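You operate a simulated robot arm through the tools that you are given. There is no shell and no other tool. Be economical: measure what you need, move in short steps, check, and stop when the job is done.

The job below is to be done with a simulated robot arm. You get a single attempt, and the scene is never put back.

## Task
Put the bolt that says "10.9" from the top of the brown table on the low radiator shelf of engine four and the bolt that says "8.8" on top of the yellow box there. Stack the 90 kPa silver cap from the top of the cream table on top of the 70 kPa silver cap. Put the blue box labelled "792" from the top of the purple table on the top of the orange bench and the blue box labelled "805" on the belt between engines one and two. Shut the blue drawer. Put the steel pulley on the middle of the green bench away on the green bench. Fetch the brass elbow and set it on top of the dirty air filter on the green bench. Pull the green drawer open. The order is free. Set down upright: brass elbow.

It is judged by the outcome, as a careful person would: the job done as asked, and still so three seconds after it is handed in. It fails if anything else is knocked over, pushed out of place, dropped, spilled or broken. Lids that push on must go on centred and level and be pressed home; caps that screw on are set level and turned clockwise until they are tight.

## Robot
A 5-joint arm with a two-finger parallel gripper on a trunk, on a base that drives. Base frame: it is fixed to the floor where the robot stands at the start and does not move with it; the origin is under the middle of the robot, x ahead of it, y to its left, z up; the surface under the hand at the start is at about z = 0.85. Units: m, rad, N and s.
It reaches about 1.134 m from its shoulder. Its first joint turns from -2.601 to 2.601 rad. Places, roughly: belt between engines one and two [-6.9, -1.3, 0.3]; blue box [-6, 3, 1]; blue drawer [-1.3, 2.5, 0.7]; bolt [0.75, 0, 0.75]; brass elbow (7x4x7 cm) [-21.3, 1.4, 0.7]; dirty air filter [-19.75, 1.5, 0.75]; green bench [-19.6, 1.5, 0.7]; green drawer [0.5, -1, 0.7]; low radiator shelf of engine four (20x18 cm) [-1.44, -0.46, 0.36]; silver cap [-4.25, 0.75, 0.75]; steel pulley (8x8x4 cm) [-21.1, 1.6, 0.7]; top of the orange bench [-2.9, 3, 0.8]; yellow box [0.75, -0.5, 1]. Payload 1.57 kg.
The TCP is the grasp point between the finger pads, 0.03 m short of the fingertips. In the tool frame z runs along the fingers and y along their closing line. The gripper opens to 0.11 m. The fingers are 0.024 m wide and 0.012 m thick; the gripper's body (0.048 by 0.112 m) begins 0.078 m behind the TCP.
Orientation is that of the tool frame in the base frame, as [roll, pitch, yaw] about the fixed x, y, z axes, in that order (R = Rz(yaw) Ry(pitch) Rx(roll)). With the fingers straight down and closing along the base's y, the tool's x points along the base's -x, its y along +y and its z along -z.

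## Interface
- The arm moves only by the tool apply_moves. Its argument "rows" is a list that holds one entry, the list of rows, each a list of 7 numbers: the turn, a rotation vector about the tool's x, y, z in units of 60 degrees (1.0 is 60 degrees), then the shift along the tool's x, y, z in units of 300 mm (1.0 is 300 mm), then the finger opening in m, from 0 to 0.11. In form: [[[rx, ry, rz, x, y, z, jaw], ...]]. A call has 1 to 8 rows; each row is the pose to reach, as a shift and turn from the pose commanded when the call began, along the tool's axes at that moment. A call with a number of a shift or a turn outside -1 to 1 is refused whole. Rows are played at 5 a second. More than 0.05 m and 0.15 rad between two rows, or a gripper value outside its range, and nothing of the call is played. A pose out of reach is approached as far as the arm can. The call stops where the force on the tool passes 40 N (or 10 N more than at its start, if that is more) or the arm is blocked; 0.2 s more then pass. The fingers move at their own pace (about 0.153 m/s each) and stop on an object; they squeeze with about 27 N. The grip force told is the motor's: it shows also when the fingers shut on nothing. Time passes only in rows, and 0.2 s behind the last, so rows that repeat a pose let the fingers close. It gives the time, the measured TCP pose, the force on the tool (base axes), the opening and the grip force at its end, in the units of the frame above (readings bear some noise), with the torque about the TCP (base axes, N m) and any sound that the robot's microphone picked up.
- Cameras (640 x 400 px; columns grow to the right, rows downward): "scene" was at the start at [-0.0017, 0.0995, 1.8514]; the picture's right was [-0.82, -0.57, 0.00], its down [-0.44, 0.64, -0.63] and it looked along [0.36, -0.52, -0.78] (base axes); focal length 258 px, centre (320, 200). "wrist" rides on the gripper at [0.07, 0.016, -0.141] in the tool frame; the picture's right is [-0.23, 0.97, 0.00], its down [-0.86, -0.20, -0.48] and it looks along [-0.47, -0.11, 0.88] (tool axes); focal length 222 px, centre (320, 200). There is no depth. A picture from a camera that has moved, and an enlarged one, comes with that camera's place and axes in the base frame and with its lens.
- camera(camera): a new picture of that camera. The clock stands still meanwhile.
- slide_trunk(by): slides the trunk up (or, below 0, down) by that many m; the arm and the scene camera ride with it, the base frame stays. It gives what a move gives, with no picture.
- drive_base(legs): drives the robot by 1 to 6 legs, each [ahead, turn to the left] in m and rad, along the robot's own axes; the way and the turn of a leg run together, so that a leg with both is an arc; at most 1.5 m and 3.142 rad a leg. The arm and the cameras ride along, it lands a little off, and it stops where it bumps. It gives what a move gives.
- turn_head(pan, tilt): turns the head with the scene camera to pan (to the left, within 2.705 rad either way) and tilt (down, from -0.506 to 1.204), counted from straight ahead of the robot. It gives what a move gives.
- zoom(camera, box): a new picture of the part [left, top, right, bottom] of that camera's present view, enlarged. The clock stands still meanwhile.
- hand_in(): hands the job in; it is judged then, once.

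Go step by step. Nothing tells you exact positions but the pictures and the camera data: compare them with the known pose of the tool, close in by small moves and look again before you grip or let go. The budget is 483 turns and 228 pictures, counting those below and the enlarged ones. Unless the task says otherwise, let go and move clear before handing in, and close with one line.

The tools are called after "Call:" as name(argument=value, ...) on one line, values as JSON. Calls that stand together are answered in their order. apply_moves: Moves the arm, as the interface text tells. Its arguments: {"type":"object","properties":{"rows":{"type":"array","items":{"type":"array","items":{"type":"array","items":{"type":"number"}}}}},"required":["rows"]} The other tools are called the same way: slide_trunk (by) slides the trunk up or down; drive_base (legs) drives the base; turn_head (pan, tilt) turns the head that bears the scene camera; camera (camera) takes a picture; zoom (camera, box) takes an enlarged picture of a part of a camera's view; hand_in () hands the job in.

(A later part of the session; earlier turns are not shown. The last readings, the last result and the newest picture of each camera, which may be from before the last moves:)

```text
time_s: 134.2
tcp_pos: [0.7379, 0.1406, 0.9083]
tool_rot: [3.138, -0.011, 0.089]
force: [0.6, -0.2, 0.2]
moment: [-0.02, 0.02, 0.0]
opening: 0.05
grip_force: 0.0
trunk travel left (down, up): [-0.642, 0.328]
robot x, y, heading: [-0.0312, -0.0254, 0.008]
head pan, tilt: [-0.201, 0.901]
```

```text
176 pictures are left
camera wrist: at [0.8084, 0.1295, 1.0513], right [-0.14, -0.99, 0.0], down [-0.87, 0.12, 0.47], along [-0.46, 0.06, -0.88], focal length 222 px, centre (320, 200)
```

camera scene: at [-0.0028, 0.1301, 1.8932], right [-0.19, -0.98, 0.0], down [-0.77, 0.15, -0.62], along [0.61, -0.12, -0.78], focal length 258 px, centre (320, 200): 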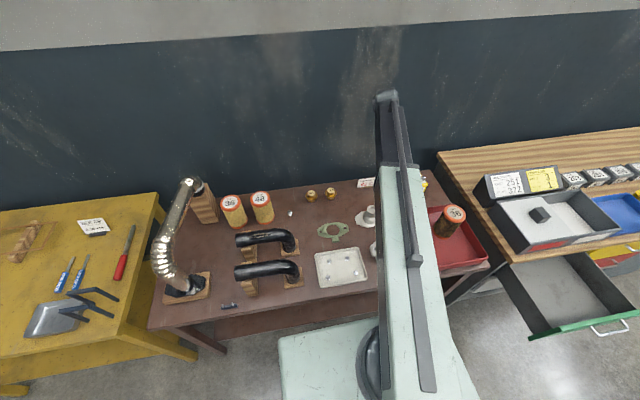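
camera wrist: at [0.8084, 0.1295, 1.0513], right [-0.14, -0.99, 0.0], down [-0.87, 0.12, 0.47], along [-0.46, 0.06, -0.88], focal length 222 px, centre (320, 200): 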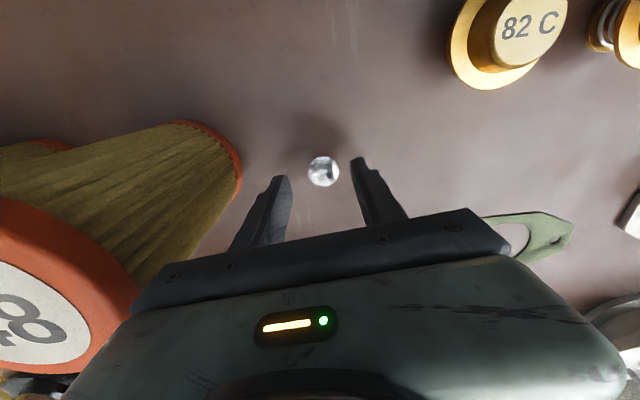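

Call:
slide_trunk(by=-0.013)

Call:
apply_moves(rows=[[[0, 0, 0, 0.02, 0.003, 0, 0.05], [0, 0, 0, 0.02, 0.003, 0, 0.015], [0, 0, 0, 0.02, 0.003, 0, 0.01], [0, 0, 0, 0.02, 0.003, 0, 0.01]]])

Call:
camera(camera="wrist")

```text
time_s: 134.9
tcp_pos: [0.7385, 0.1388, 0.8953]
tool_rot: [3.138, -0.011, 0.091]
force: [0.2, 0.7, -0.6]
moment: [0.01, -0.03, 0.0]
opening: 0.05
grip_force: 0.1
trunk travel left (down, up): [-0.629, 0.341]
robot x, y, heading: [-0.0345, -0.0222, 0.009]
head pan, tilt: [-0.201, 0.901]
```

```text
time_s: 135.9
tcp_pos: [0.7442, 0.1398, 0.8954]
tool_rot: [3.138, -0.011, 0.093]
force: [1.1, -0.4, -1.2]
moment: [-0.01, -0.04, -0.04]
opening: 0.0181
grip_force: 27.2
trunk travel left (down, up): [-0.629, 0.341]
robot x, y, heading: [-0.0315, -0.0239, 0.007]
head pan, tilt: [-0.201, 0.901]
```

```text
175 pictures are left
camera wrist: at [0.8142, 0.1298, 1.0382], right [-0.14, -0.99, 0.0], down [-0.87, 0.12, 0.47], along [-0.46, 0.06, -0.88], focal length 222 px, centre (320, 200)
```

wrist: 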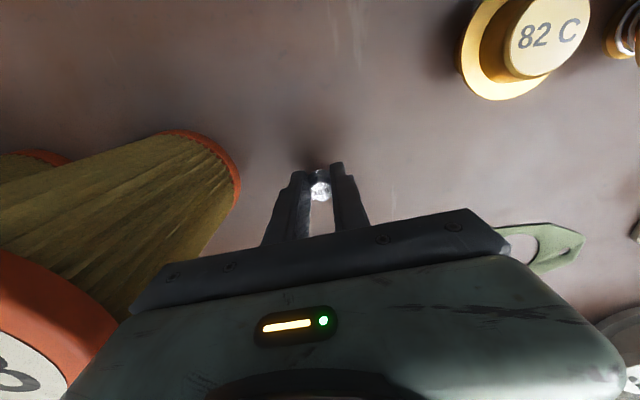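

Bolt gripped. Lift and look at engine four's low shelf.

Call:
slide_trunk(by=0.33)

Call:
turn_head(pan=-2.7, tilt=0.75)

Call:
camera(camera="scene")

Call:
zoom(camera="scene", box=[200, 130, 400, 255])

```text
time_s: 139.1
tcp_pos: [0.744, 0.1398, 1.2257]
tool_rot: [3.138, -0.011, 0.09]
force: [-0.4, 0.2, 0.5]
moment: [-0.02, 0.01, 0.02]
opening: 0.0181
grip_force: 27.0
trunk travel left (down, up): [-0.959, 0.011]
robot x, y, heading: [-0.0333, -0.0199, 0.005]
head pan, tilt: [-0.201, 0.901]
```

```text
time_s: 141.4
tcp_pos: [0.7447, 0.1395, 1.2242]
tool_rot: [3.139, -0.011, 0.091]
force: [0.0, -0.2, 0.0]
moment: [0.01, 0.03, -0.04]
opening: 0.0182
grip_force: 27.0
trunk travel left (down, up): [-0.959, 0.011]
robot x, y, heading: [-0.0284, -0.0219, 0.007]
head pan, tilt: [-2.7, 0.75]
```

```text
174 pictures are left
camera scene: at [-0.1515, 0.1087, 1.9471], right [-0.43, 0.9, 0.0], down [0.61, 0.3, -0.73], along [-0.66, -0.32, -0.68], focal length 258 px, centre (320, 200)
```

scene: 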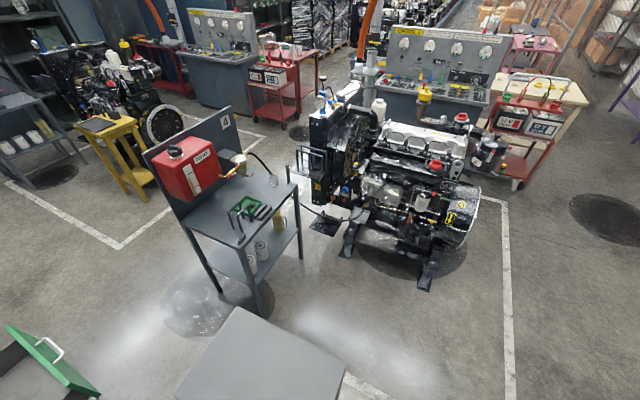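

```text
3.20 times, centred on (300, 192) of scene
camera zoom: at [-0.1515, 0.1087, 1.9471], right [-0.43, 0.9, 0.0], down [0.61, 0.3, -0.73], along [-0.66, -0.32, -0.68], focal length 824 px, centre (384, 224)
```

zoom: 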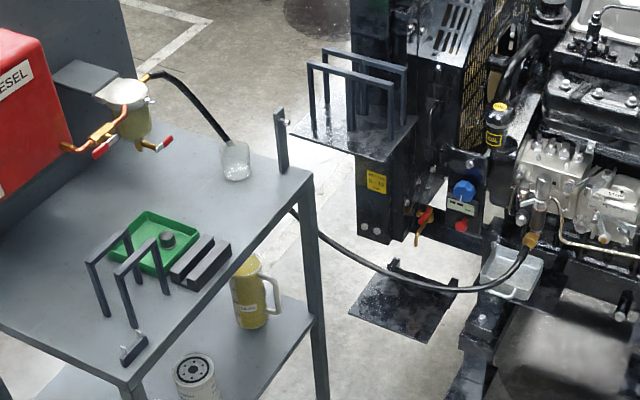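

The plate spans x −1.565…−1.333, y −0.557…−0.365, with a fuel hose near it. I'll turn the robot around to face it.

Call:
drive_base(legs=[[-0.25, 0], [0, 1.57], [0.3, 0], [0, 1.4]])

Call:
turn_head(pan=0.4, tilt=0.75)

Call:
camera(camera="scene")

```text
time_s: 152.1
tcp_pos: [-1.0795, 0.2597, 1.2264]
tool_rot: [3.14, -0.011, 3.049]
force: [-0.1, 0.6, 0.5]
moment: [-0.05, -0.01, 0.01]
opening: 0.0185
grip_force: 27.2
trunk travel left (down, up): [-0.959, 0.011]
robot x, y, heading: [-0.285, 0.3058, 2.963]
head pan, tilt: [-2.7, 0.75]
```

```text
time_s: 154.8
tcp_pos: [-1.0787, 0.2595, 1.2254]
tool_rot: [3.137, -0.008, 3.047]
force: [0.0, -0.2, -0.2]
moment: [-0.01, 0.02, 0.01]
opening: 0.0184
grip_force: 26.6
trunk travel left (down, up): [-0.959, 0.011]
robot x, y, heading: [-0.2832, 0.307, 2.96]
head pan, tilt: [0.4, 0.75]
```

```text
172 pictures are left
camera scene: at [-0.3494, 0.1117, 1.9471], right [-0.22, 0.98, 0.0], down [0.67, 0.15, -0.73], along [-0.71, -0.16, -0.68], focal length 258 px, centre (320, 200)
```

scene: 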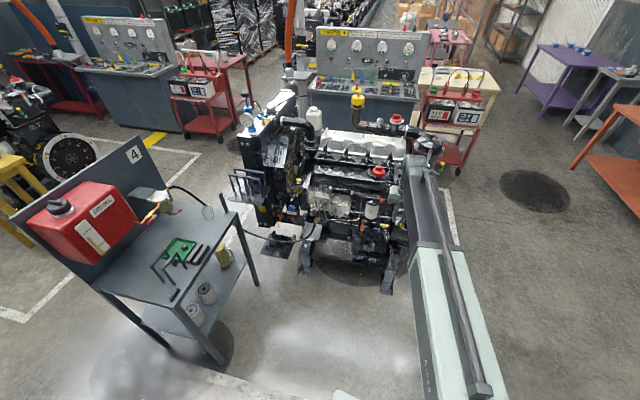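

Call:
zoom(camera="scene", box=[200, 180, 340, 280])

```text
4.00 times, centred on (270, 230) of scene
camera zoom: at [-0.3494, 0.1117, 1.9471], right [-0.22, 0.98, 0.0], down [0.67, 0.15, -0.73], along [-0.71, -0.16, -0.68], focal length 1030 px, centre (520, 80)
```

zoom: 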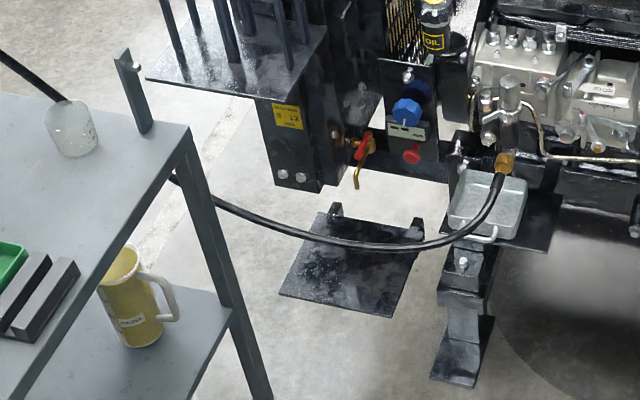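

Call:
drive_base(legs=[[0, 0.6], [0.33, 0]])

Call:
turn_head(pan=0.25, tilt=0.85)

Call:
camera(camera="scene")

```text
time_s: 158.7
tcp_pos: [-1.22, -0.3198, 1.2252]
tool_rot: [3.139, -0.008, -2.634]
force: [-0.3, -0.4, -0.2]
moment: [0.01, -0.03, -0.02]
opening: 0.0181
grip_force: 27.3
trunk travel left (down, up): [-0.959, 0.011]
robot x, y, heading: [-0.5847, 0.167, -2.708]
head pan, tilt: [0.4, 0.75]
```

```text
time_s: 159.3
tcp_pos: [-1.2182, -0.3197, 1.225]
tool_rot: [3.138, -0.011, -2.636]
force: [0.8, -0.4, -0.2]
moment: [0.07, -0.03, 0.0]
opening: 0.0182
grip_force: 27.2
trunk travel left (down, up): [-0.959, 0.011]
robot x, y, heading: [-0.5856, 0.166, -2.713]
head pan, tilt: [0.25, 0.85]
```

```text
170 pictures are left
camera scene: at [-0.5354, -0.0194, 1.9391], right [-0.63, 0.78, 0.0], down [0.58, 0.47, -0.66], along [-0.51, -0.41, -0.75], focal length 258 px, centre (320, 200)
```

scene: 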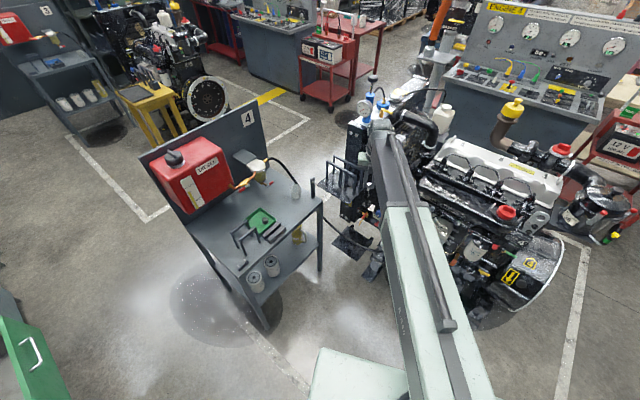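

Call:
zoom(camera="scene", box=[290, 180, 410, 300])

Call:
camera(camera="wrist")

```text
3.33 times, centred on (350, 240) of scene
camera zoom: at [-0.5354, -0.0194, 1.9391], right [-0.63, 0.78, 0.0], down [0.58, 0.47, -0.66], along [-0.51, -0.41, -0.75], focal length 859 px, centre (220, 67)
```

zoom: 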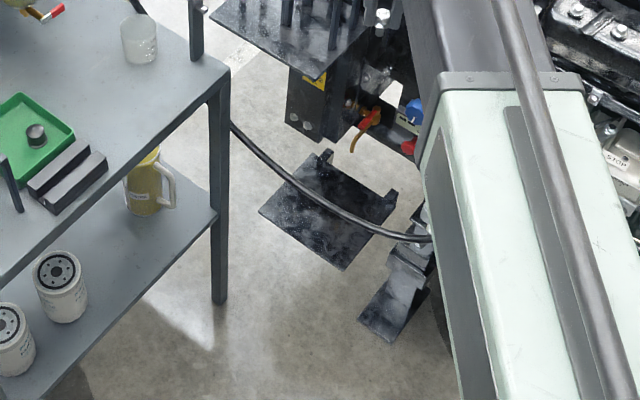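

```text
168 pictures are left
camera wrist: at [-1.2849, -0.3389, 1.3682], right [-0.27, 0.96, 0.0], down [0.85, 0.24, 0.47], along [0.45, 0.13, -0.88], focal length 222 px, centre (320, 200)
```

wrist: 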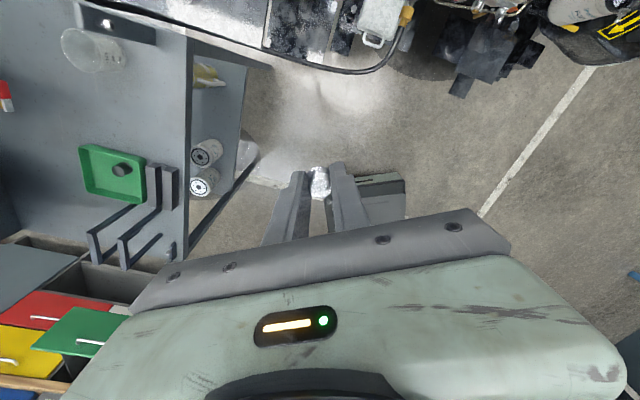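

The hose hangs at about x≈−1.31, z≈0.6, between me and the plate, so I'll pass under it with the hand tilted. First align the spin and tilt up.

Call:
apply_moves(rows=[[[0, 0, -0.14, 0, 0, 0, 0.01], [0, 0, -0.14, 0, 0, 0, 0.01]]])

```text
time_s: 159.9
tcp_pos: [-1.2176, -0.3206, 1.2246]
tool_rot: [3.135, -0.01, -2.596]
force: [-0.2, -0.3, -1.2]
moment: [-0.01, 0.01, 0.02]
opening: 0.0185
grip_force: 27.2
out of reach, approached as far as the arm can: row 1, 2
trunk travel left (down, up): [-0.959, 0.011]
robot x, y, heading: [-0.5883, 0.1664, -2.716]
head pan, tilt: [0.25, 0.85]
```

Call:
apply_moves(rows=[[[0.0154, 0.1405, 0, 0, 0, -0.009, 0.01], [0.0308, 0.281, 0, 0, 0, -0.035, 0.01], [0.0462, 0.4215, 0, 0, 0, -0.078, 0.01], [0.0616, 0.562, 0, 0, 0, -0.137, 0.01], [0.077, 0.7025, 0, 0, 0, -0.21, 0.01], [0.0924, 0.843, 0, 0, 0, -0.295, 0.01], [0.1078, 0.9835, 0, 0, 0, -0.39, 0.01]]])

```text
time_s: 161.6
tcp_pos: [-1.2179, -0.3203, 1.3447]
tool_rot: [-2.972, -1.039, -2.689]
force: [0.0, 0.1, -0.5]
moment: [-0.02, -0.02, -0.03]
opening: 0.0183
grip_force: 26.9
trunk travel left (down, up): [-0.959, 0.011]
robot x, y, heading: [-0.587, 0.1651, -2.719]
head pan, tilt: [0.25, 0.85]
```

Call:
slide_trunk(by=-0.4)

Call:
slide_trunk(by=-0.3)

Call:
camera(camera="scene")

Call:
camera(camera="wrist")

```text
time_s: 165.4
tcp_pos: [-1.2183, -0.3187, 0.9446]
tool_rot: [-2.973, -1.035, -2.688]
force: [0.0, 0.1, -0.5]
moment: [0.03, 0.01, 0.01]
opening: 0.0183
grip_force: 26.6
trunk travel left (down, up): [-0.559, 0.411]
robot x, y, heading: [-0.5845, 0.1668, -2.713]
head pan, tilt: [0.25, 0.85]
```

```text
time_s: 168.4
tcp_pos: [-1.2176, -0.3187, 0.6434]
tool_rot: [-2.972, -1.036, -2.689]
force: [-0.1, -0.2, 0.5]
moment: [0.0, -0.03, 0.02]
opening: 0.0181
grip_force: 26.6
trunk travel left (down, up): [-0.259, 0.711]
robot x, y, heading: [-0.5834, 0.1693, -2.717]
head pan, tilt: [0.25, 0.85]
```

```text
167 pictures are left
camera scene: at [-0.5354, -0.019, 1.2391], right [-0.63, 0.78, 0.0], down [0.58, 0.47, -0.66], along [-0.51, -0.41, -0.75], focal length 258 px, centre (320, 200)
```

scene: 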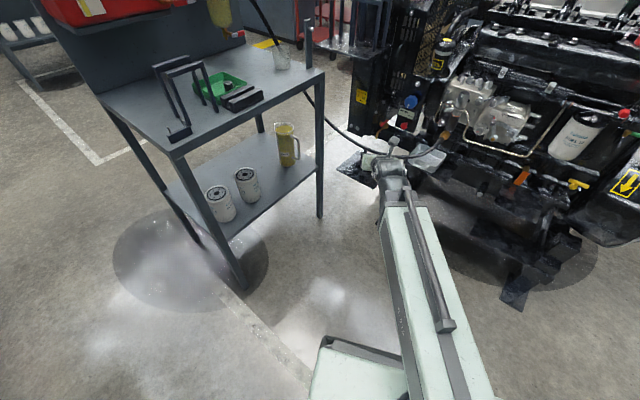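

```text
166 pictures are left
camera wrist: at [-1.1607, -0.2476, 0.7741], right [-0.44, 0.85, -0.28], down [0.83, 0.28, -0.48], along [-0.33, -0.44, -0.83], focal length 222 px, centre (320, 200)
```

wrist: 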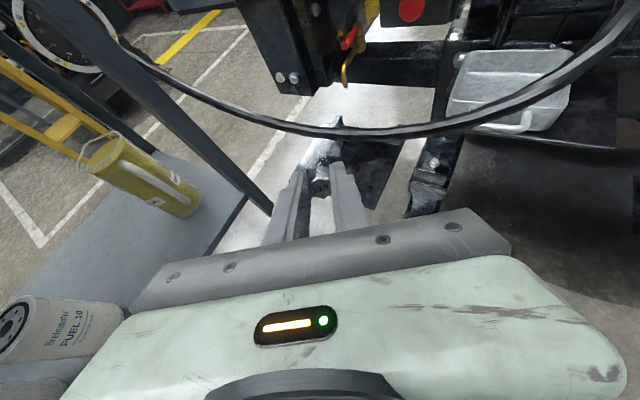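

Call:
slide_trunk(by=-0.245)

Call:
camera(camera="wrist")

Call:
camera(camera="scene")

```text
time_s: 170.9
tcp_pos: [-1.2174, -0.318, 0.3988]
tool_rot: [-2.973, -1.036, -2.689]
force: [0.4, 0.1, -0.5]
moment: [0.02, 0.03, -0.03]
opening: 0.0181
grip_force: 27.4
trunk travel left (down, up): [-0.014, 0.956]
robot x, y, heading: [-0.5875, 0.1665, -2.71]
head pan, tilt: [0.25, 0.85]
```

```text
165 pictures are left
camera wrist: at [-1.1607, -0.2476, 0.5291], right [-0.44, 0.85, -0.28], down [0.83, 0.28, -0.48], along [-0.33, -0.44, -0.83], focal length 222 px, centre (320, 200)
```

wrist: 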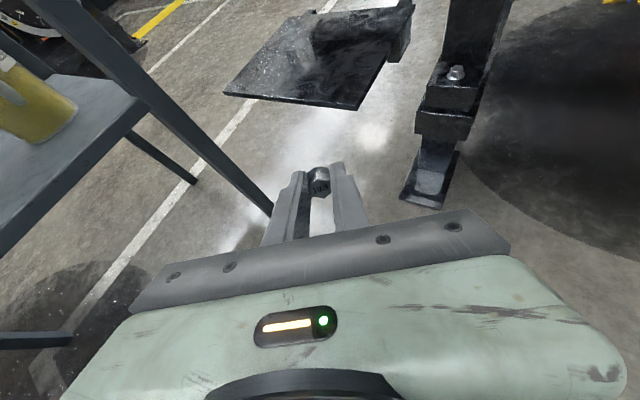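

```text
164 pictures are left
camera scene: at [-0.5354, -0.019, 0.9941], right [-0.63, 0.78, 0.0], down [0.58, 0.47, -0.66], along [-0.51, -0.41, -0.75], focal length 258 px, centre (320, 200)
```

scene: 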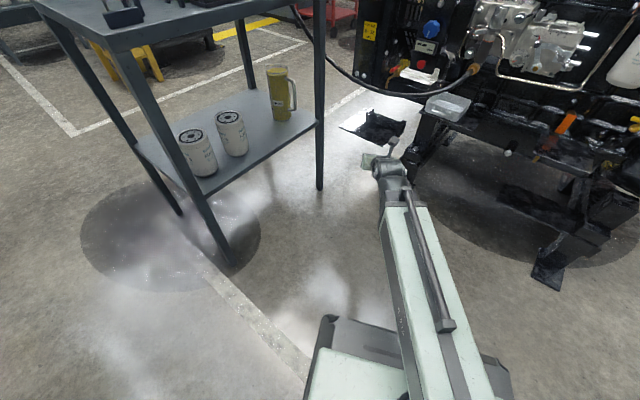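

The plate's front edge is at x≈−1.348. I'll raise slightly and slide in under the hose to about (−1.41, −0.46).

Call:
slide_trunk(by=0.014)

Call:
apply_moves(rows=[[[0, 0, 0, 0.0635, -0.007, 0.111, 0.01], [0, 0, 0, 0.127, -0.014, 0.221, 0.01], [0, 0, 0, 0.19, -0.02, 0.332, 0.01], [0, 0, 0, 0.254, -0.027, 0.443, 0.01], [0, 0, 0, 0.317, -0.034, 0.553, 0.01], [0, 0, 0, 0.381, -0.041, 0.664, 0.01], [0, 0, 0, 0.381, -0.041, 0.664, 0.01]]])

Call:
camera(camera="wrist")

Call:
zoom(camera="scene", box=[300, 60, 460, 220])

```text
time_s: 171.5
tcp_pos: [-1.2188, -0.3187, 0.413]
tool_rot: [-2.974, -1.035, -2.686]
force: [-0.6, -0.5, 0.9]
moment: [0.02, 0.0, 0.02]
opening: 0.0181
grip_force: 27.3
trunk travel left (down, up): [-0.028, 0.942]
robot x, y, heading: [-0.5864, 0.1667, -2.714]
head pan, tilt: [0.25, 0.85]
```

```text
time_s: 173.1
tcp_pos: [-1.3992, -0.4578, 0.412]
tool_rot: [-2.973, -1.033, -2.688]
force: [-0.5, 0.7, 0.3]
moment: [-0.02, -0.05, 0.01]
opening: 0.0181
grip_force: 26.9
trunk travel left (down, up): [-0.028, 0.942]
robot x, y, heading: [-0.5851, 0.1685, -2.708]
head pan, tilt: [0.25, 0.85]
```

```text
163 pictures are left
camera wrist: at [-1.3424, -0.3863, 0.5428], right [-0.44, 0.85, -0.28], down [0.83, 0.28, -0.48], along [-0.33, -0.44, -0.83], focal length 222 px, centre (320, 200)
```

wrist: 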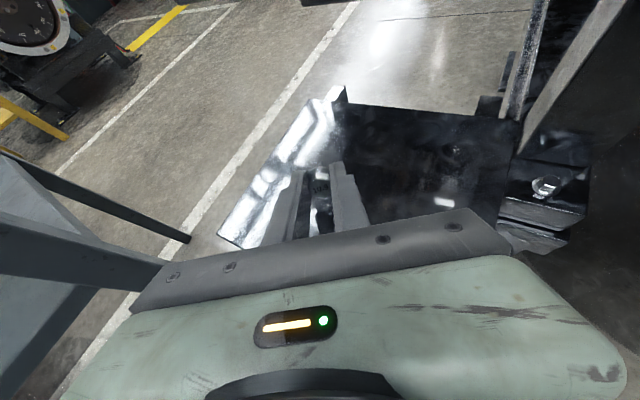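

```text
2.50 times, centred on (380, 140) of scene
camera zoom: at [-0.5354, -0.019, 1.0081], right [-0.63, 0.78, 0.0], down [0.58, 0.47, -0.66], along [-0.51, -0.41, -0.75], focal length 644 px, centre (170, 350)
```

zoom: 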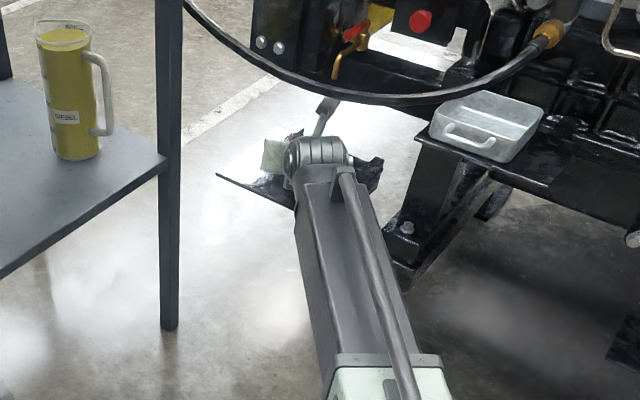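

Call:
slide_trunk(by=-0.02)

Call:
slide_trunk(by=-0.006)

Call:
camera(camera="wrist")

```text
time_s: 173.8
tcp_pos: [-1.3992, -0.4575, 0.3959]
tool_rot: [-2.973, -1.041, -2.689]
force: [-2.6, -2.7, 26.3]
moment: [-0.43, 0.73, 0.13]
opening: 0.0177
grip_force: 26.6
trunk travel left (down, up): [-0.008, 0.962]
robot x, y, heading: [-0.5834, 0.169, -2.713]
head pan, tilt: [0.25, 0.85]
```

```text
time_s: 174.2
tcp_pos: [-1.3998, -0.4577, 0.3961]
tool_rot: [-2.968, -1.052, -2.692]
force: [2.1, 0.9, 28.9]
moment: [-0.13, 0.68, 0.22]
opening: 0.018
grip_force: 26.8
trunk travel left (down, up): [-0.005, 0.965]
robot x, y, heading: [-0.5876, 0.1676, -2.711]
head pan, tilt: [0.25, 0.85]
stopped: the force on the tool passed its limit at 45 N (the readings are from after the stop); the commanded pose is now the measured one
```

```text
161 pictures are left
camera wrist: at [-1.341, -0.3854, 0.5249], right [-0.45, 0.85, -0.28], down [0.83, 0.27, -0.49], along [-0.34, -0.45, -0.82], focal length 222 px, centre (320, 200)
```

wrist: 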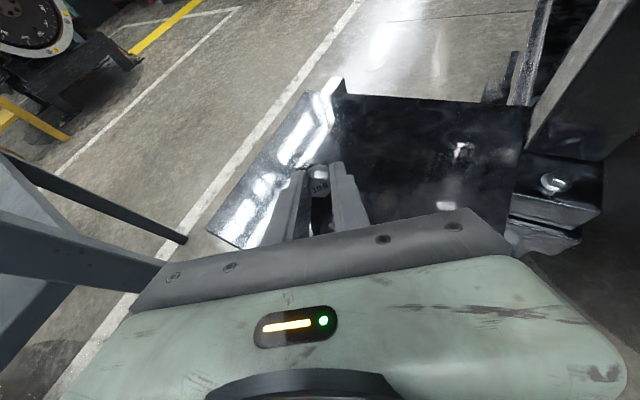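

Contact. Relieve the pressure, open slowly, then pull straight back out.

Call:
slide_trunk(by=0.005)

Call:
apply_moves(rows=[[[0, 0, 0, 0, 0, 0, 0.021], [0, 0, 0, 0, 0, 0, 0.025], [0, 0, 0, 0, 0, 0, 0.035], [0, 0, 0, 0, 0, 0, 0.05], [0, 0, 0, 0, 0, 0, 0.05]]])

Call:
camera(camera="wrist")

```text
time_s: 174.7
tcp_pos: [-1.3992, -0.4575, 0.3959]
tool_rot: [-2.97, -1.043, -2.689]
force: [0.1, -0.3, 4.7]
moment: [-0.09, 0.16, 0.02]
opening: 0.018
grip_force: 27.3
trunk travel left (down, up): [-0.01, 0.96]
robot x, y, heading: [-0.5855, 0.1689, -2.713]
head pan, tilt: [0.25, 0.85]
```

```text
time_s: 175.9
tcp_pos: [-1.3994, -0.4583, 0.3972]
tool_rot: [-2.972, -1.043, -2.693]
force: [6.5, -4.0, 7.5]
moment: [-0.06, 0.06, 0.08]
opening: 0.0444
grip_force: 0.0
trunk travel left (down, up): [-0.01, 0.96]
robot x, y, heading: [-0.5873, 0.1675, -2.714]
head pan, tilt: [0.25, 0.85]
```

```text
160 pictures are left
camera wrist: at [-1.3417, -0.3862, 0.527], right [-0.45, 0.85, -0.28], down [0.83, 0.28, -0.48], along [-0.34, -0.45, -0.83], focal length 222 px, centre (320, 200)
```

wrist: 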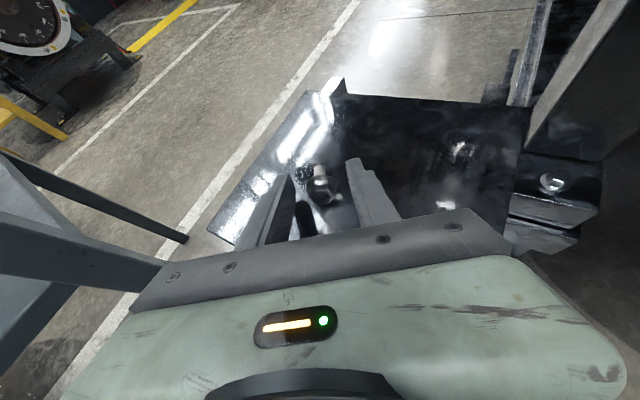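

Call:
slide_trunk(by=0.012)

Call:
zoom(camera="wrist", box=[240, 100, 440, 240])

```text
time_s: 176.5
tcp_pos: [-1.401, -0.4577, 0.4083]
tool_rot: [-2.971, -1.042, -2.691]
force: [-1.6, -0.2, -0.2]
moment: [0.02, 0.01, -0.04]
opening: 0.0498
grip_force: 0.0
trunk travel left (down, up): [-0.022, 0.948]
robot x, y, heading: [-0.588, 0.1659, -2.712]
head pan, tilt: [0.25, 0.85]
```

```text
2.86 times, centred on (340, 170) of wrist
camera zoom: at [-1.3423, -0.3861, 0.5381], right [-0.44, 0.85, -0.28], down [0.83, 0.28, -0.48], along [-0.33, -0.45, -0.83], focal length 635 px, centre (263, 286)
```

zoom: 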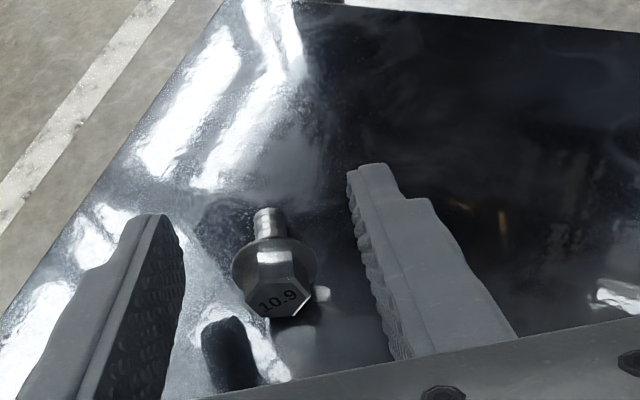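

The bolt lies on the shelf. Retract.

Call:
apply_moves(rows=[[[0, 0, 0, -0.0635, 0.007, -0.111, 0.05], [0, 0, 0, -0.127, 0.014, -0.221, 0.05], [0, 0, 0, -0.19, 0.02, -0.332, 0.05], [0, 0, 0, -0.254, 0.027, -0.443, 0.05], [0, 0, 0, -0.317, 0.034, -0.553, 0.05], [0, 0, 0, -0.381, 0.041, -0.664, 0.05]]])

Call:
slide_trunk(by=0.4)

Call:
camera(camera="wrist")

Call:
slide_trunk(by=0.4)

```text
time_s: 177.9
tcp_pos: [-1.2159, -0.3212, 0.4068]
tool_rot: [-2.972, -1.043, -2.688]
force: [0.4, -0.2, -0.3]
moment: [0.03, -0.02, 0.04]
opening: 0.0503
grip_force: 0.1
trunk travel left (down, up): [-0.022, 0.948]
robot x, y, heading: [-0.5867, 0.1636, -2.714]
head pan, tilt: [0.25, 0.85]
```

```text
time_s: 181.8
tcp_pos: [-1.2169, -0.3205, 0.8079]
tool_rot: [-2.97, -1.04, -2.689]
force: [0.3, 0.2, 0.6]
moment: [0.02, -0.01, 0.06]
opening: 0.0502
grip_force: 0.1
trunk travel left (down, up): [-0.422, 0.548]
robot x, y, heading: [-0.5833, 0.1673, -2.711]
head pan, tilt: [0.25, 0.85]
```

```text
158 pictures are left
camera wrist: at [-1.1589, -0.2486, 0.938], right [-0.44, 0.85, -0.28], down [0.83, 0.28, -0.48], along [-0.33, -0.45, -0.83], focal length 222 px, centre (320, 200)
```

wrist: 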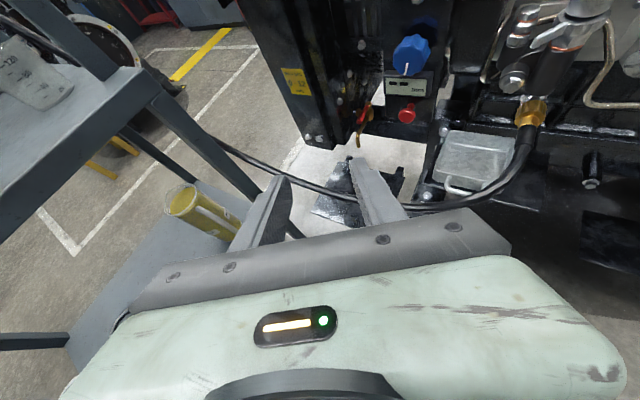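

```text
time_s: 185.6
tcp_pos: [-1.2168, -0.3203, 1.2082]
tool_rot: [-2.971, -1.041, -2.69]
force: [0.8, -0.9, 0.3]
moment: [-0.02, -0.01, 0.01]
opening: 0.0502
grip_force: 0.0
trunk travel left (down, up): [-0.822, 0.148]
robot x, y, heading: [-0.5881, 0.1691, -2.709]
head pan, tilt: [0.25, 0.85]
```

Bolts done. Next the blue drawer: back off, turn toward the blue table and look.

Call:
slide_trunk(by=0.12)

Call:
drive_base(legs=[[-0.25, 0], [0, -1.7], [0.6, 0]])

Call:
turn_head(pan=0.2, tilt=0.6)

Call:
camera(camera="scene")

```text
time_s: 187.1
tcp_pos: [-1.2163, -0.3204, 1.328]
tool_rot: [-2.97, -1.04, -2.688]
force: [0.8, 0.6, -0.6]
moment: [0.02, 0.01, 0.03]
opening: 0.0502
grip_force: 0.0
trunk travel left (down, up): [-0.942, 0.028]
robot x, y, heading: [-0.5862, 0.1704, -2.712]
head pan, tilt: [0.25, 0.85]
```

```text
time_s: 196.0
tcp_pos: [-0.9414, 1.5396, 1.3285]
tool_rot: [-2.971, -1.04, 1.891]
force: [0.1, 0.2, 0.3]
moment: [0.0, 0.0, -0.01]
opening: 0.0503
grip_force: 0.1
trunk travel left (down, up): [-0.942, 0.028]
robot x, y, heading: [-0.538, 0.8505, 1.862]
head pan, tilt: [0.25, 0.85]
```

```text
time_s: 196.8
tcp_pos: [-0.9419, 1.5395, 1.3283]
tool_rot: [-2.97, -1.041, 1.891]
force: [0.0, 0.2, -0.4]
moment: [0.0, 0.01, -0.02]
opening: 0.0502
grip_force: 0.1
trunk travel left (down, up): [-0.942, 0.028]
robot x, y, heading: [-0.5427, 0.8502, 1.864]
head pan, tilt: [0.201, 0.6]
```

```text
157 pictures are left
camera scene: at [-0.7304, 0.8346, 1.9432], right [0.88, 0.47, 0.0], down [0.27, -0.5, -0.82], along [-0.39, 0.73, -0.57], focal length 258 px, centre (320, 200)
```

scene: 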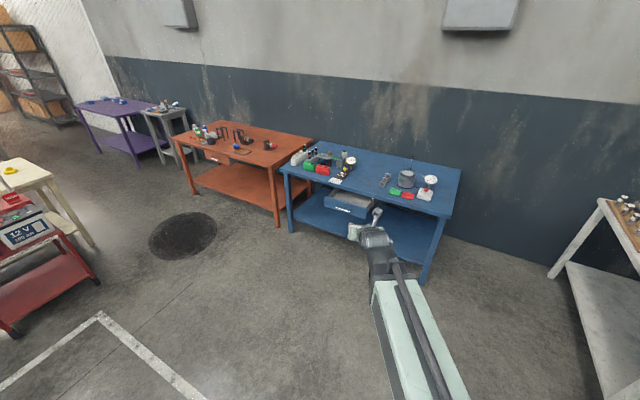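

Call:
zoom(camera="scene", box=[270, 140, 430, 260])

```text
3.33 times, centred on (350, 200) of scene
camera zoom: at [-0.7304, 0.8346, 1.9432], right [0.88, 0.47, 0.0], down [0.27, -0.5, -0.82], along [-0.39, 0.73, -0.57], focal length 859 px, centre (220, 200)
```

zoom: 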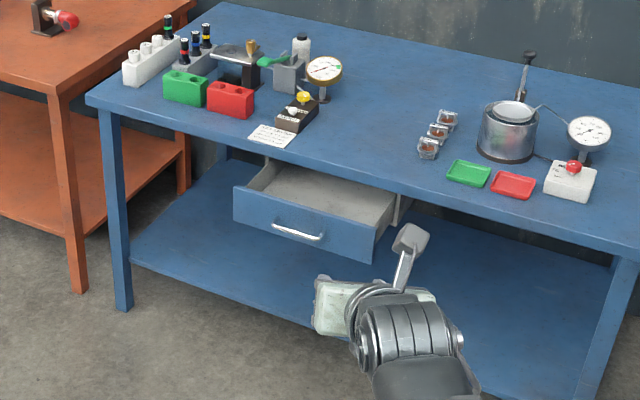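

The drawer's front is near y≈2.45, z≈0.7. I'll drive in front of it so the arm points straight at it.

Call:
drive_base(legs=[[0, 0.566], [0.94, 0], [0, -1.09]])

Call:
turn_head(pan=0.3, tilt=0.8)

Call:
slide_trunk(by=-0.35)

Call:
camera(camera="scene")

Call:
camera(camera="wrist")

```text
time_s: 206.1
tcp_pos: [-1.261, 2.2698, 1.3295]
tool_rot: [-2.971, -1.04, 1.367]
force: [1.2, 0.3, -0.1]
moment: [0.0, -0.02, 0.06]
opening: 0.05
grip_force: 0.1
trunk travel left (down, up): [-0.942, 0.028]
robot x, y, heading: [-1.2711, 1.4779, 1.346]
head pan, tilt: [0.201, 0.6]
```

```text
time_s: 206.8
tcp_pos: [-1.2608, 2.2716, 1.3285]
tool_rot: [-2.974, -1.041, 1.368]
force: [0.1, -0.1, -0.8]
moment: [0.0, 0.01, 0.03]
opening: 0.0502
grip_force: 0.0
trunk travel left (down, up): [-0.942, 0.028]
robot x, y, heading: [-1.2685, 1.475, 1.349]
head pan, tilt: [0.3, 0.799]
```

```text
time_s: 210.2
tcp_pos: [-1.2611, 2.2714, 0.9784]
tool_rot: [-2.971, -1.042, 1.366]
force: [-0.4, 0.3, 0.4]
moment: [0.02, 0.0, -0.02]
opening: 0.0498
grip_force: 0.1
trunk travel left (down, up): [-0.592, 0.378]
robot x, y, heading: [-1.2676, 1.4791, 1.345]
head pan, tilt: [0.3, 0.799]
```

```text
155 pictures are left
camera scene: at [-1.4498, 1.5496, 1.5764], right [1.0, 0.07, 0.0], down [0.05, -0.71, -0.7], along [-0.05, 0.7, -0.72], focal length 258 px, centre (320, 200)
```

scene: 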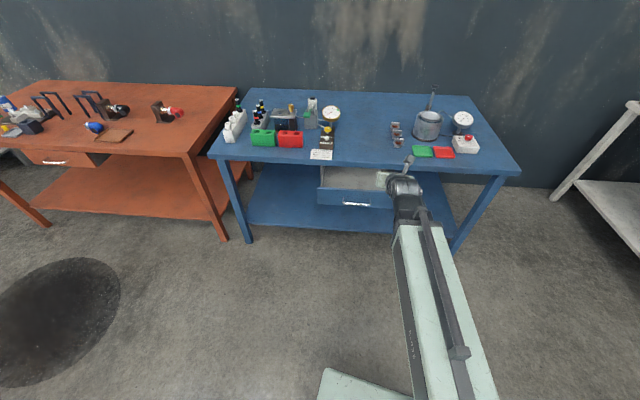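

```text
154 pictures are left
camera wrist: at [-1.2373, 2.1821, 1.1081], right [0.95, -0.17, -0.28], down [-0.29, -0.83, -0.48], along [-0.15, 0.54, -0.83], focal length 222 px, centre (320, 200)
```

wrist: 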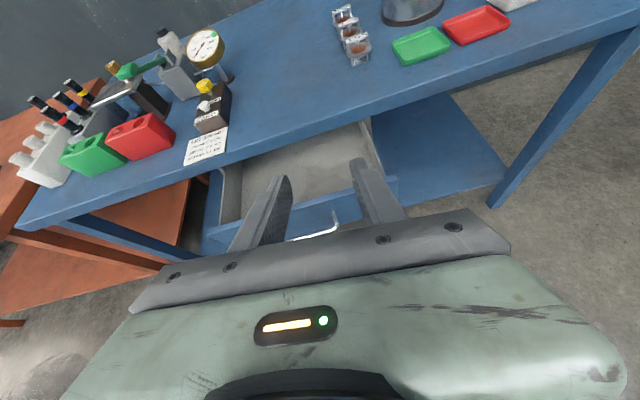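

Drawer front at y≈2.40, z 0.66–0.80; I'll push to the right of the handle with closed fingers at z≈0.73.

Call:
apply_moves(rows=[[[0, 0, 0, 0, 0, 0, 0.02], [0, 0, 0, 0, 0, 0, 0], [0, 0, 0, 0, 0, 0, 0]]])

Call:
slide_trunk(by=-0.24)

Call:
camera(camera="wrist")

Call:
camera(camera="scene")

```text
time_s: 211.0
tcp_pos: [-1.2599, 2.2713, 0.9789]
tool_rot: [-2.972, -1.042, 1.368]
force: [0.3, -0.4, -0.1]
moment: [0.03, -0.03, -0.04]
opening: 0.0001
grip_force: 21.1
trunk travel left (down, up): [-0.592, 0.378]
robot x, y, heading: [-1.2717, 1.4767, 1.35]
head pan, tilt: [0.3, 0.799]
```

```text
time_s: 213.5
tcp_pos: [-1.2598, 2.2703, 0.7375]
tool_rot: [-2.973, -1.042, 1.367]
force: [0.0, -0.4, -0.3]
moment: [0.03, 0.0, -0.05]
opening: 0.0
grip_force: 21.5
trunk travel left (down, up): [-0.352, 0.618]
robot x, y, heading: [-1.267, 1.4757, 1.35]
head pan, tilt: [0.3, 0.799]
```

```text
153 pictures are left
camera wrist: at [-1.2373, 2.1821, 0.8681], right [0.95, -0.17, -0.28], down [-0.29, -0.83, -0.48], along [-0.15, 0.54, -0.83], focal length 222 px, centre (320, 200)
```

wrist: 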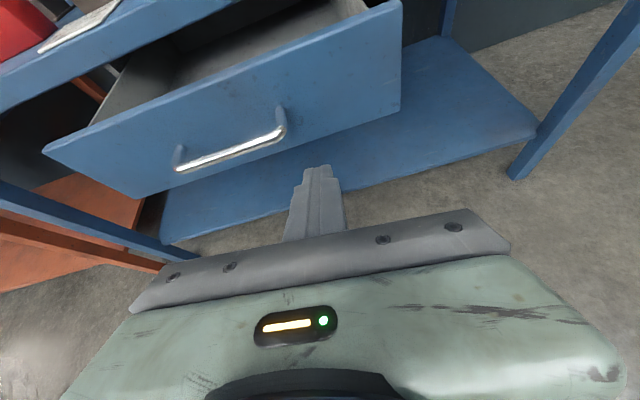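

```text
152 pictures are left
camera scene: at [-1.4498, 1.5496, 1.3364], right [1.0, 0.07, 0.0], down [0.05, -0.71, -0.7], along [-0.05, 0.7, -0.72], focal length 258 px, centre (320, 200)
```

scene: 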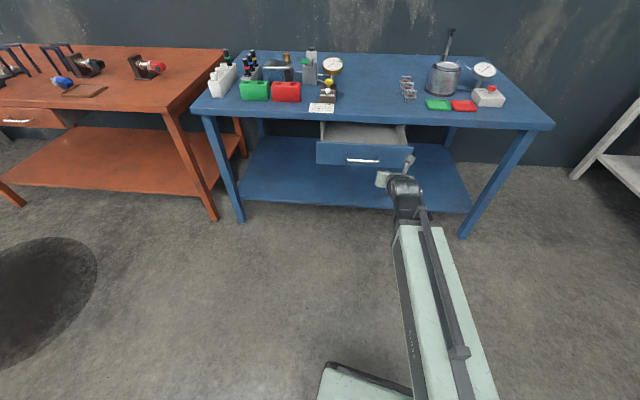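

Call:
apply_moves(rows=[[[0, 0, 0, 0.066, -0.007, 0.115, 0], [0, 0, 0, 0.132, -0.014, 0.23, 0], [0, 0, 0, 0.18, -0.019, 0.31, 0], [0, 0, 0, 0.215, -0.023, 0.375, 0], [0, 0, 0, 0.25, -0.027, 0.435, 0], [0, 0, 0, 0.28, -0.03, 0.49, 0]]])

Call:
camera(camera="scene")

```text
time_s: 214.9
tcp_pos: [-1.26, 2.4426, 0.7388]
tool_rot: [-2.973, -1.041, 1.364]
force: [0.4, -0.1, 0.1]
moment: [0.02, -0.01, 0.0]
opening: 0.0
grip_force: 21.2
trunk travel left (down, up): [-0.352, 0.618]
robot x, y, heading: [-1.2678, 1.4773, 1.346]
head pan, tilt: [0.3, 0.799]
```

```text
151 pictures are left
camera scene: at [-1.4498, 1.5496, 1.3363], right [1.0, 0.07, 0.0], down [0.05, -0.71, -0.7], along [-0.05, 0.7, -0.72], focal length 258 px, centre (320, 200)
```

scene: 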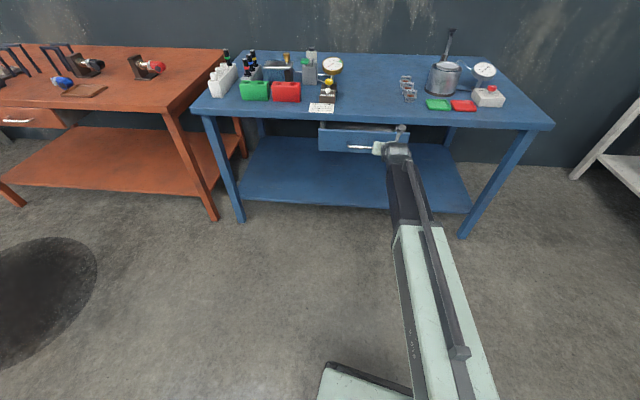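

Call:
apply_moves(rows=[[[0, 0, 0, 0.05, -0.005, 0.087, 0], [0, 0, 0, 0.1, -0.011, 0.173, 0], [0, 0, 0, 0.15, -0.016, 0.26, 0], [0, 0, 0, 0.2, -0.022, 0.347, 0]]])

Call:
camera(camera="scene")

Call:
camera(camera="wrist")

```text
time_s: 215.7
tcp_pos: [-1.2619, 2.5151, 0.7377]
tool_rot: [-2.978, -1.028, 1.37]
force: [0.8, -20.2, 7.9]
moment: [0.17, 0.0, -0.01]
opening: 0.0
grip_force: 21.4
trunk travel left (down, up): [-0.352, 0.618]
robot x, y, heading: [-1.2699, 1.4788, 1.345]
head pan, tilt: [0.3, 0.799]
stopped in row 3: the force on the tool passed its limit at 76 N (the readings are from after the stop); the commanded pose is now the measured one
```

```text
150 pictures are left
camera scene: at [-1.4499, 1.547, 1.3367], right [1.0, 0.07, 0.0], down [0.05, -0.71, -0.7], along [-0.05, 0.7, -0.72], focal length 258 px, centre (320, 200)
```

scene: 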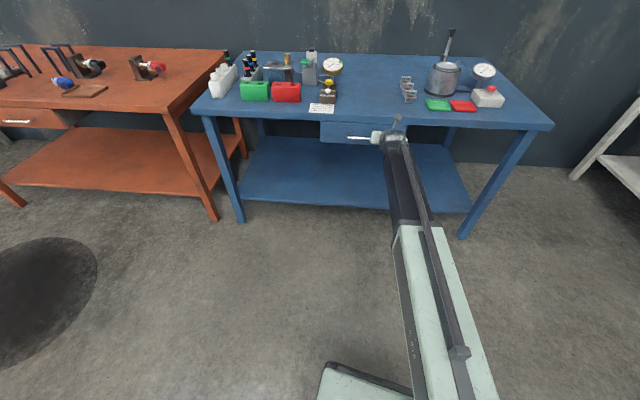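

```text
149 pictures are left
camera wrist: at [-1.2375, 2.4268, 0.8685], right [0.94, -0.17, -0.28], down [-0.29, -0.83, -0.47], along [-0.15, 0.53, -0.84], focal length 222 px, centre (320, 200)
```

wrist: 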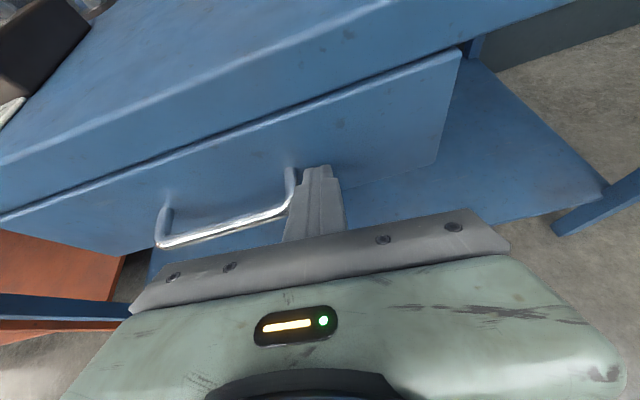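

The drawer is shut. Retract, rise, and survey the orange bench and purple table next.

Call:
apply_moves(rows=[[[0, 0, 0, -0.066, 0.007, -0.115, 0], [0, 0, 0, -0.132, 0.014, -0.23, 0], [0, 0, 0, -0.2, 0.021, -0.345, 0], [0, 0, 0, -0.266, 0.028, -0.46, 0], [0, 0, 0, -0.33, 0.035, -0.575, 0]]])

Call:
slide_trunk(by=0.4)

Call:
turn_head(pan=0.9, tilt=0.5)

Call:
camera(camera="scene")

```text
time_s: 216.9
tcp_pos: [-1.2612, 2.3154, 0.7346]
tool_rot: [-2.977, -1.029, 1.368]
force: [-0.2, 0.4, 0.5]
moment: [0.02, 0.02, 0.01]
opening: 0.0
grip_force: 21.6
trunk travel left (down, up): [-0.352, 0.618]
robot x, y, heading: [-1.2688, 1.476, 1.345]
head pan, tilt: [0.3, 0.799]
```

```text
time_s: 220.7
tcp_pos: [-1.26, 2.3172, 1.1359]
tool_rot: [-2.978, -1.028, 1.369]
force: [-0.3, 0.3, -0.7]
moment: [0.0, 0.04, 0.02]
opening: 0.0
grip_force: 21.5
trunk travel left (down, up): [-0.752, 0.218]
robot x, y, heading: [-1.2712, 1.4757, 1.346]
head pan, tilt: [0.3, 0.799]
```

```text
time_s: 221.7
tcp_pos: [-1.2618, 2.317, 1.1352]
tool_rot: [-2.977, -1.029, 1.368]
force: [-0.1, -0.4, -0.6]
moment: [0.04, 0.01, -0.01]
opening: 0.0
grip_force: 21.8
trunk travel left (down, up): [-0.752, 0.218]
robot x, y, heading: [-1.2679, 1.4761, 1.348]
head pan, tilt: [0.901, 0.499]
```

```text
148 pictures are left
camera scene: at [-1.5006, 1.5403, 1.7623], right [0.78, 0.62, 0.0], down [0.3, -0.37, -0.88], along [-0.55, 0.69, -0.48], focal length 258 px, centre (320, 200)
```

scene: 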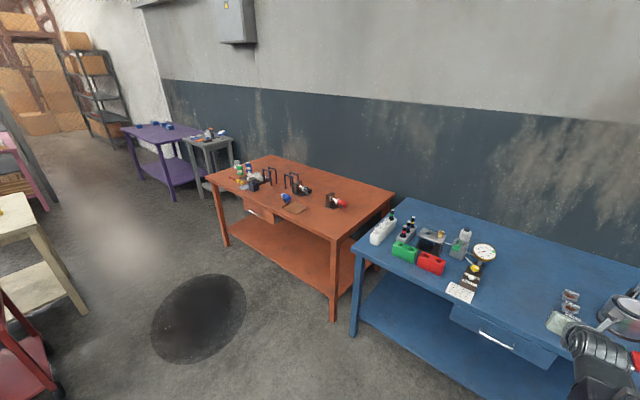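

Call:
slide_trunk(by=0.2)

Call:
apply_moves(rows=[[[-0.0154, -0.1405, 0, -0.081, 0.008, 0.048, 0.05], [-0.0308, -0.281, 0, -0.154, 0.015, 0.091, 0.05], [-0.0462, -0.4215, 0, -0.217, 0.021, 0.129, 0.05], [-0.0616, -0.562, 0, -0.268, 0.026, 0.159, 0.05], [-0.077, -0.7025, 0, -0.3045, 0.03, 0.1805, 0.05], [-0.0924, -0.843, 0, -0.327, 0.032, 0.194, 0.05], [-0.1078, -0.9835, 0, -0.334, 0.033, 0.198, 0.05]]])

Call:
drive_base(legs=[[0, 1.6]])

Call:
turn_head(pan=0.3, tilt=0.4)

Call:
camera(camera="scene")

```text
time_s: 223.9
tcp_pos: [-1.2605, 2.317, 1.3345]
tool_rot: [-2.976, -1.029, 1.369]
force: [-0.2, -0.3, 0.0]
moment: [0.0, -0.02, 0.0]
opening: 0.0002
grip_force: 21.7
trunk travel left (down, up): [-0.952, 0.018]
robot x, y, heading: [-1.2664, 1.4754, 1.343]
head pan, tilt: [0.901, 0.499]
```

```text
time_s: 225.5
tcp_pos: [-1.2624, 2.3179, 1.2177]
tool_rot: [3.128, 0.002, 1.45]
force: [0.5, 0.0, 0.7]
moment: [0.02, 0.03, -0.01]
opening: 0.0502
grip_force: 0.1
trunk travel left (down, up): [-0.952, 0.018]
robot x, y, heading: [-1.2678, 1.4761, 1.346]
head pan, tilt: [0.901, 0.499]
```

```text
time_s: 229.8
tcp_pos: [-2.1128, 1.4626, 1.2198]
tool_rot: [3.129, -0.002, 3.044]
force: [-0.3, -0.2, 0.7]
moment: [0.02, 0.01, 0.04]
opening: 0.0499
grip_force: 0.0
trunk travel left (down, up): [-0.952, 0.018]
robot x, y, heading: [-1.2722, 1.5034, 2.933]
head pan, tilt: [0.901, 0.499]
```

```text
time_s: 230.8
tcp_pos: [-2.1131, 1.4642, 1.219]
tool_rot: [3.134, -0.002, 3.042]
force: [0.0, 0.4, 0.4]
moment: [0.01, 0.0, 0.01]
opening: 0.0499
grip_force: 0.1
trunk travel left (down, up): [-0.952, 0.018]
robot x, y, heading: [-1.2687, 1.5038, 2.933]
head pan, tilt: [0.3, 0.4]
```

```text
147 pictures are left
camera scene: at [-1.3507, 1.3178, 1.9714], right [-0.09, 1.0, 0.0], down [0.39, 0.04, -0.92], along [-0.92, -0.09, -0.39], focal length 258 px, centre (320, 200)
```

scene: 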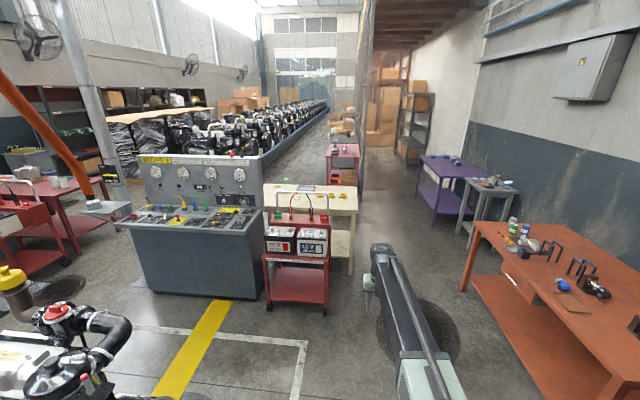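

Call:
drive_base(legs=[[1.2, 0], [1.0, 0], [0, 0.2], [1.4, 0]])

Call:
turn_head(pan=1.2, tilt=0.6)

Call:
camera(camera="scene")

```text
time_s: 248.8
tcp_pos: [-5.6085, 1.8127, 1.2187]
tool_rot: [3.13, -0.002, -3.051]
force: [0.4, 0.8, 0.2]
moment: [0.0, -0.03, -0.01]
opening: 0.0499
grip_force: 0.0
trunk travel left (down, up): [-0.952, 0.018]
robot x, y, heading: [-4.7875, 2.01, 3.131]
head pan, tilt: [0.3, 0.4]
```

```text
time_s: 250.0
tcp_pos: [-5.6081, 1.8141, 1.2186]
tool_rot: [3.131, -0.002, -3.052]
force: [-0.5, 0.8, 0.8]
moment: [-0.02, 0.02, -0.01]
opening: 0.0503
grip_force: 0.0
trunk travel left (down, up): [-0.952, 0.018]
robot x, y, heading: [-4.7866, 2.0123, 3.13]
head pan, tilt: [1.201, 0.6]
```

```text
146 pictures are left
camera scene: at [-4.7754, 1.7572, 1.9532], right [-0.93, 0.37, 0.0], down [0.21, 0.52, -0.83], along [-0.31, -0.77, -0.56], focal length 258 px, centre (320, 200)
```

scene: 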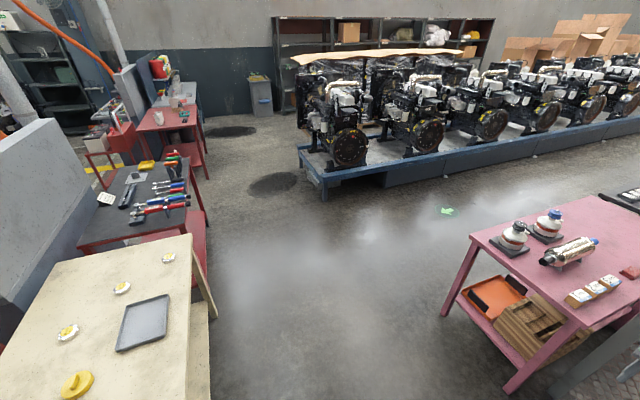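

Call:
zoom(camera="scene", box=[30, 230, 230, 400])

Call:
zoom(camera="scene", box=[280, 50, 480, 200])

```text
2.35 times, centred on (130, 315) of scene
camera zoom: at [-4.7754, 1.7572, 1.9532], right [-0.93, 0.37, 0.0], down [0.21, 0.52, -0.83], along [-0.31, -0.77, -0.56], focal length 606 px, centre (767, -71)
```

zoom: 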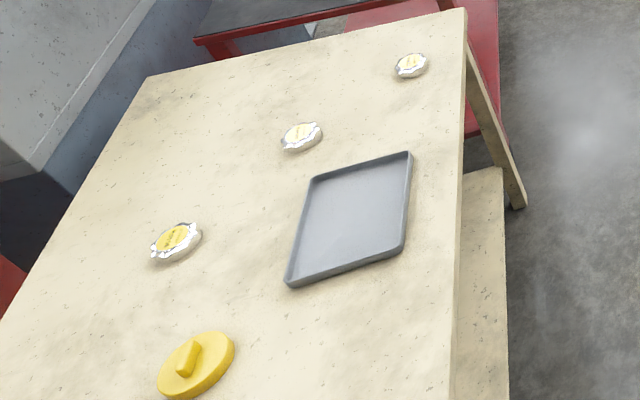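

```text
2.67 times, centred on (380, 125) of scene
camera zoom: at [-4.7754, 1.7572, 1.9532], right [-0.93, 0.37, 0.0], down [0.21, 0.52, -0.83], along [-0.31, -0.77, -0.56], focal length 687 px, centre (160, 400)
```

zoom: 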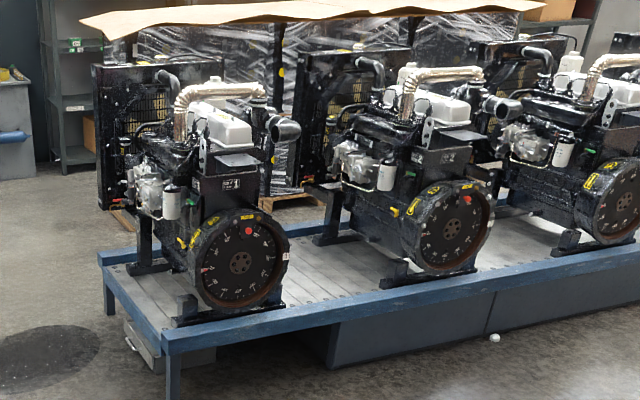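

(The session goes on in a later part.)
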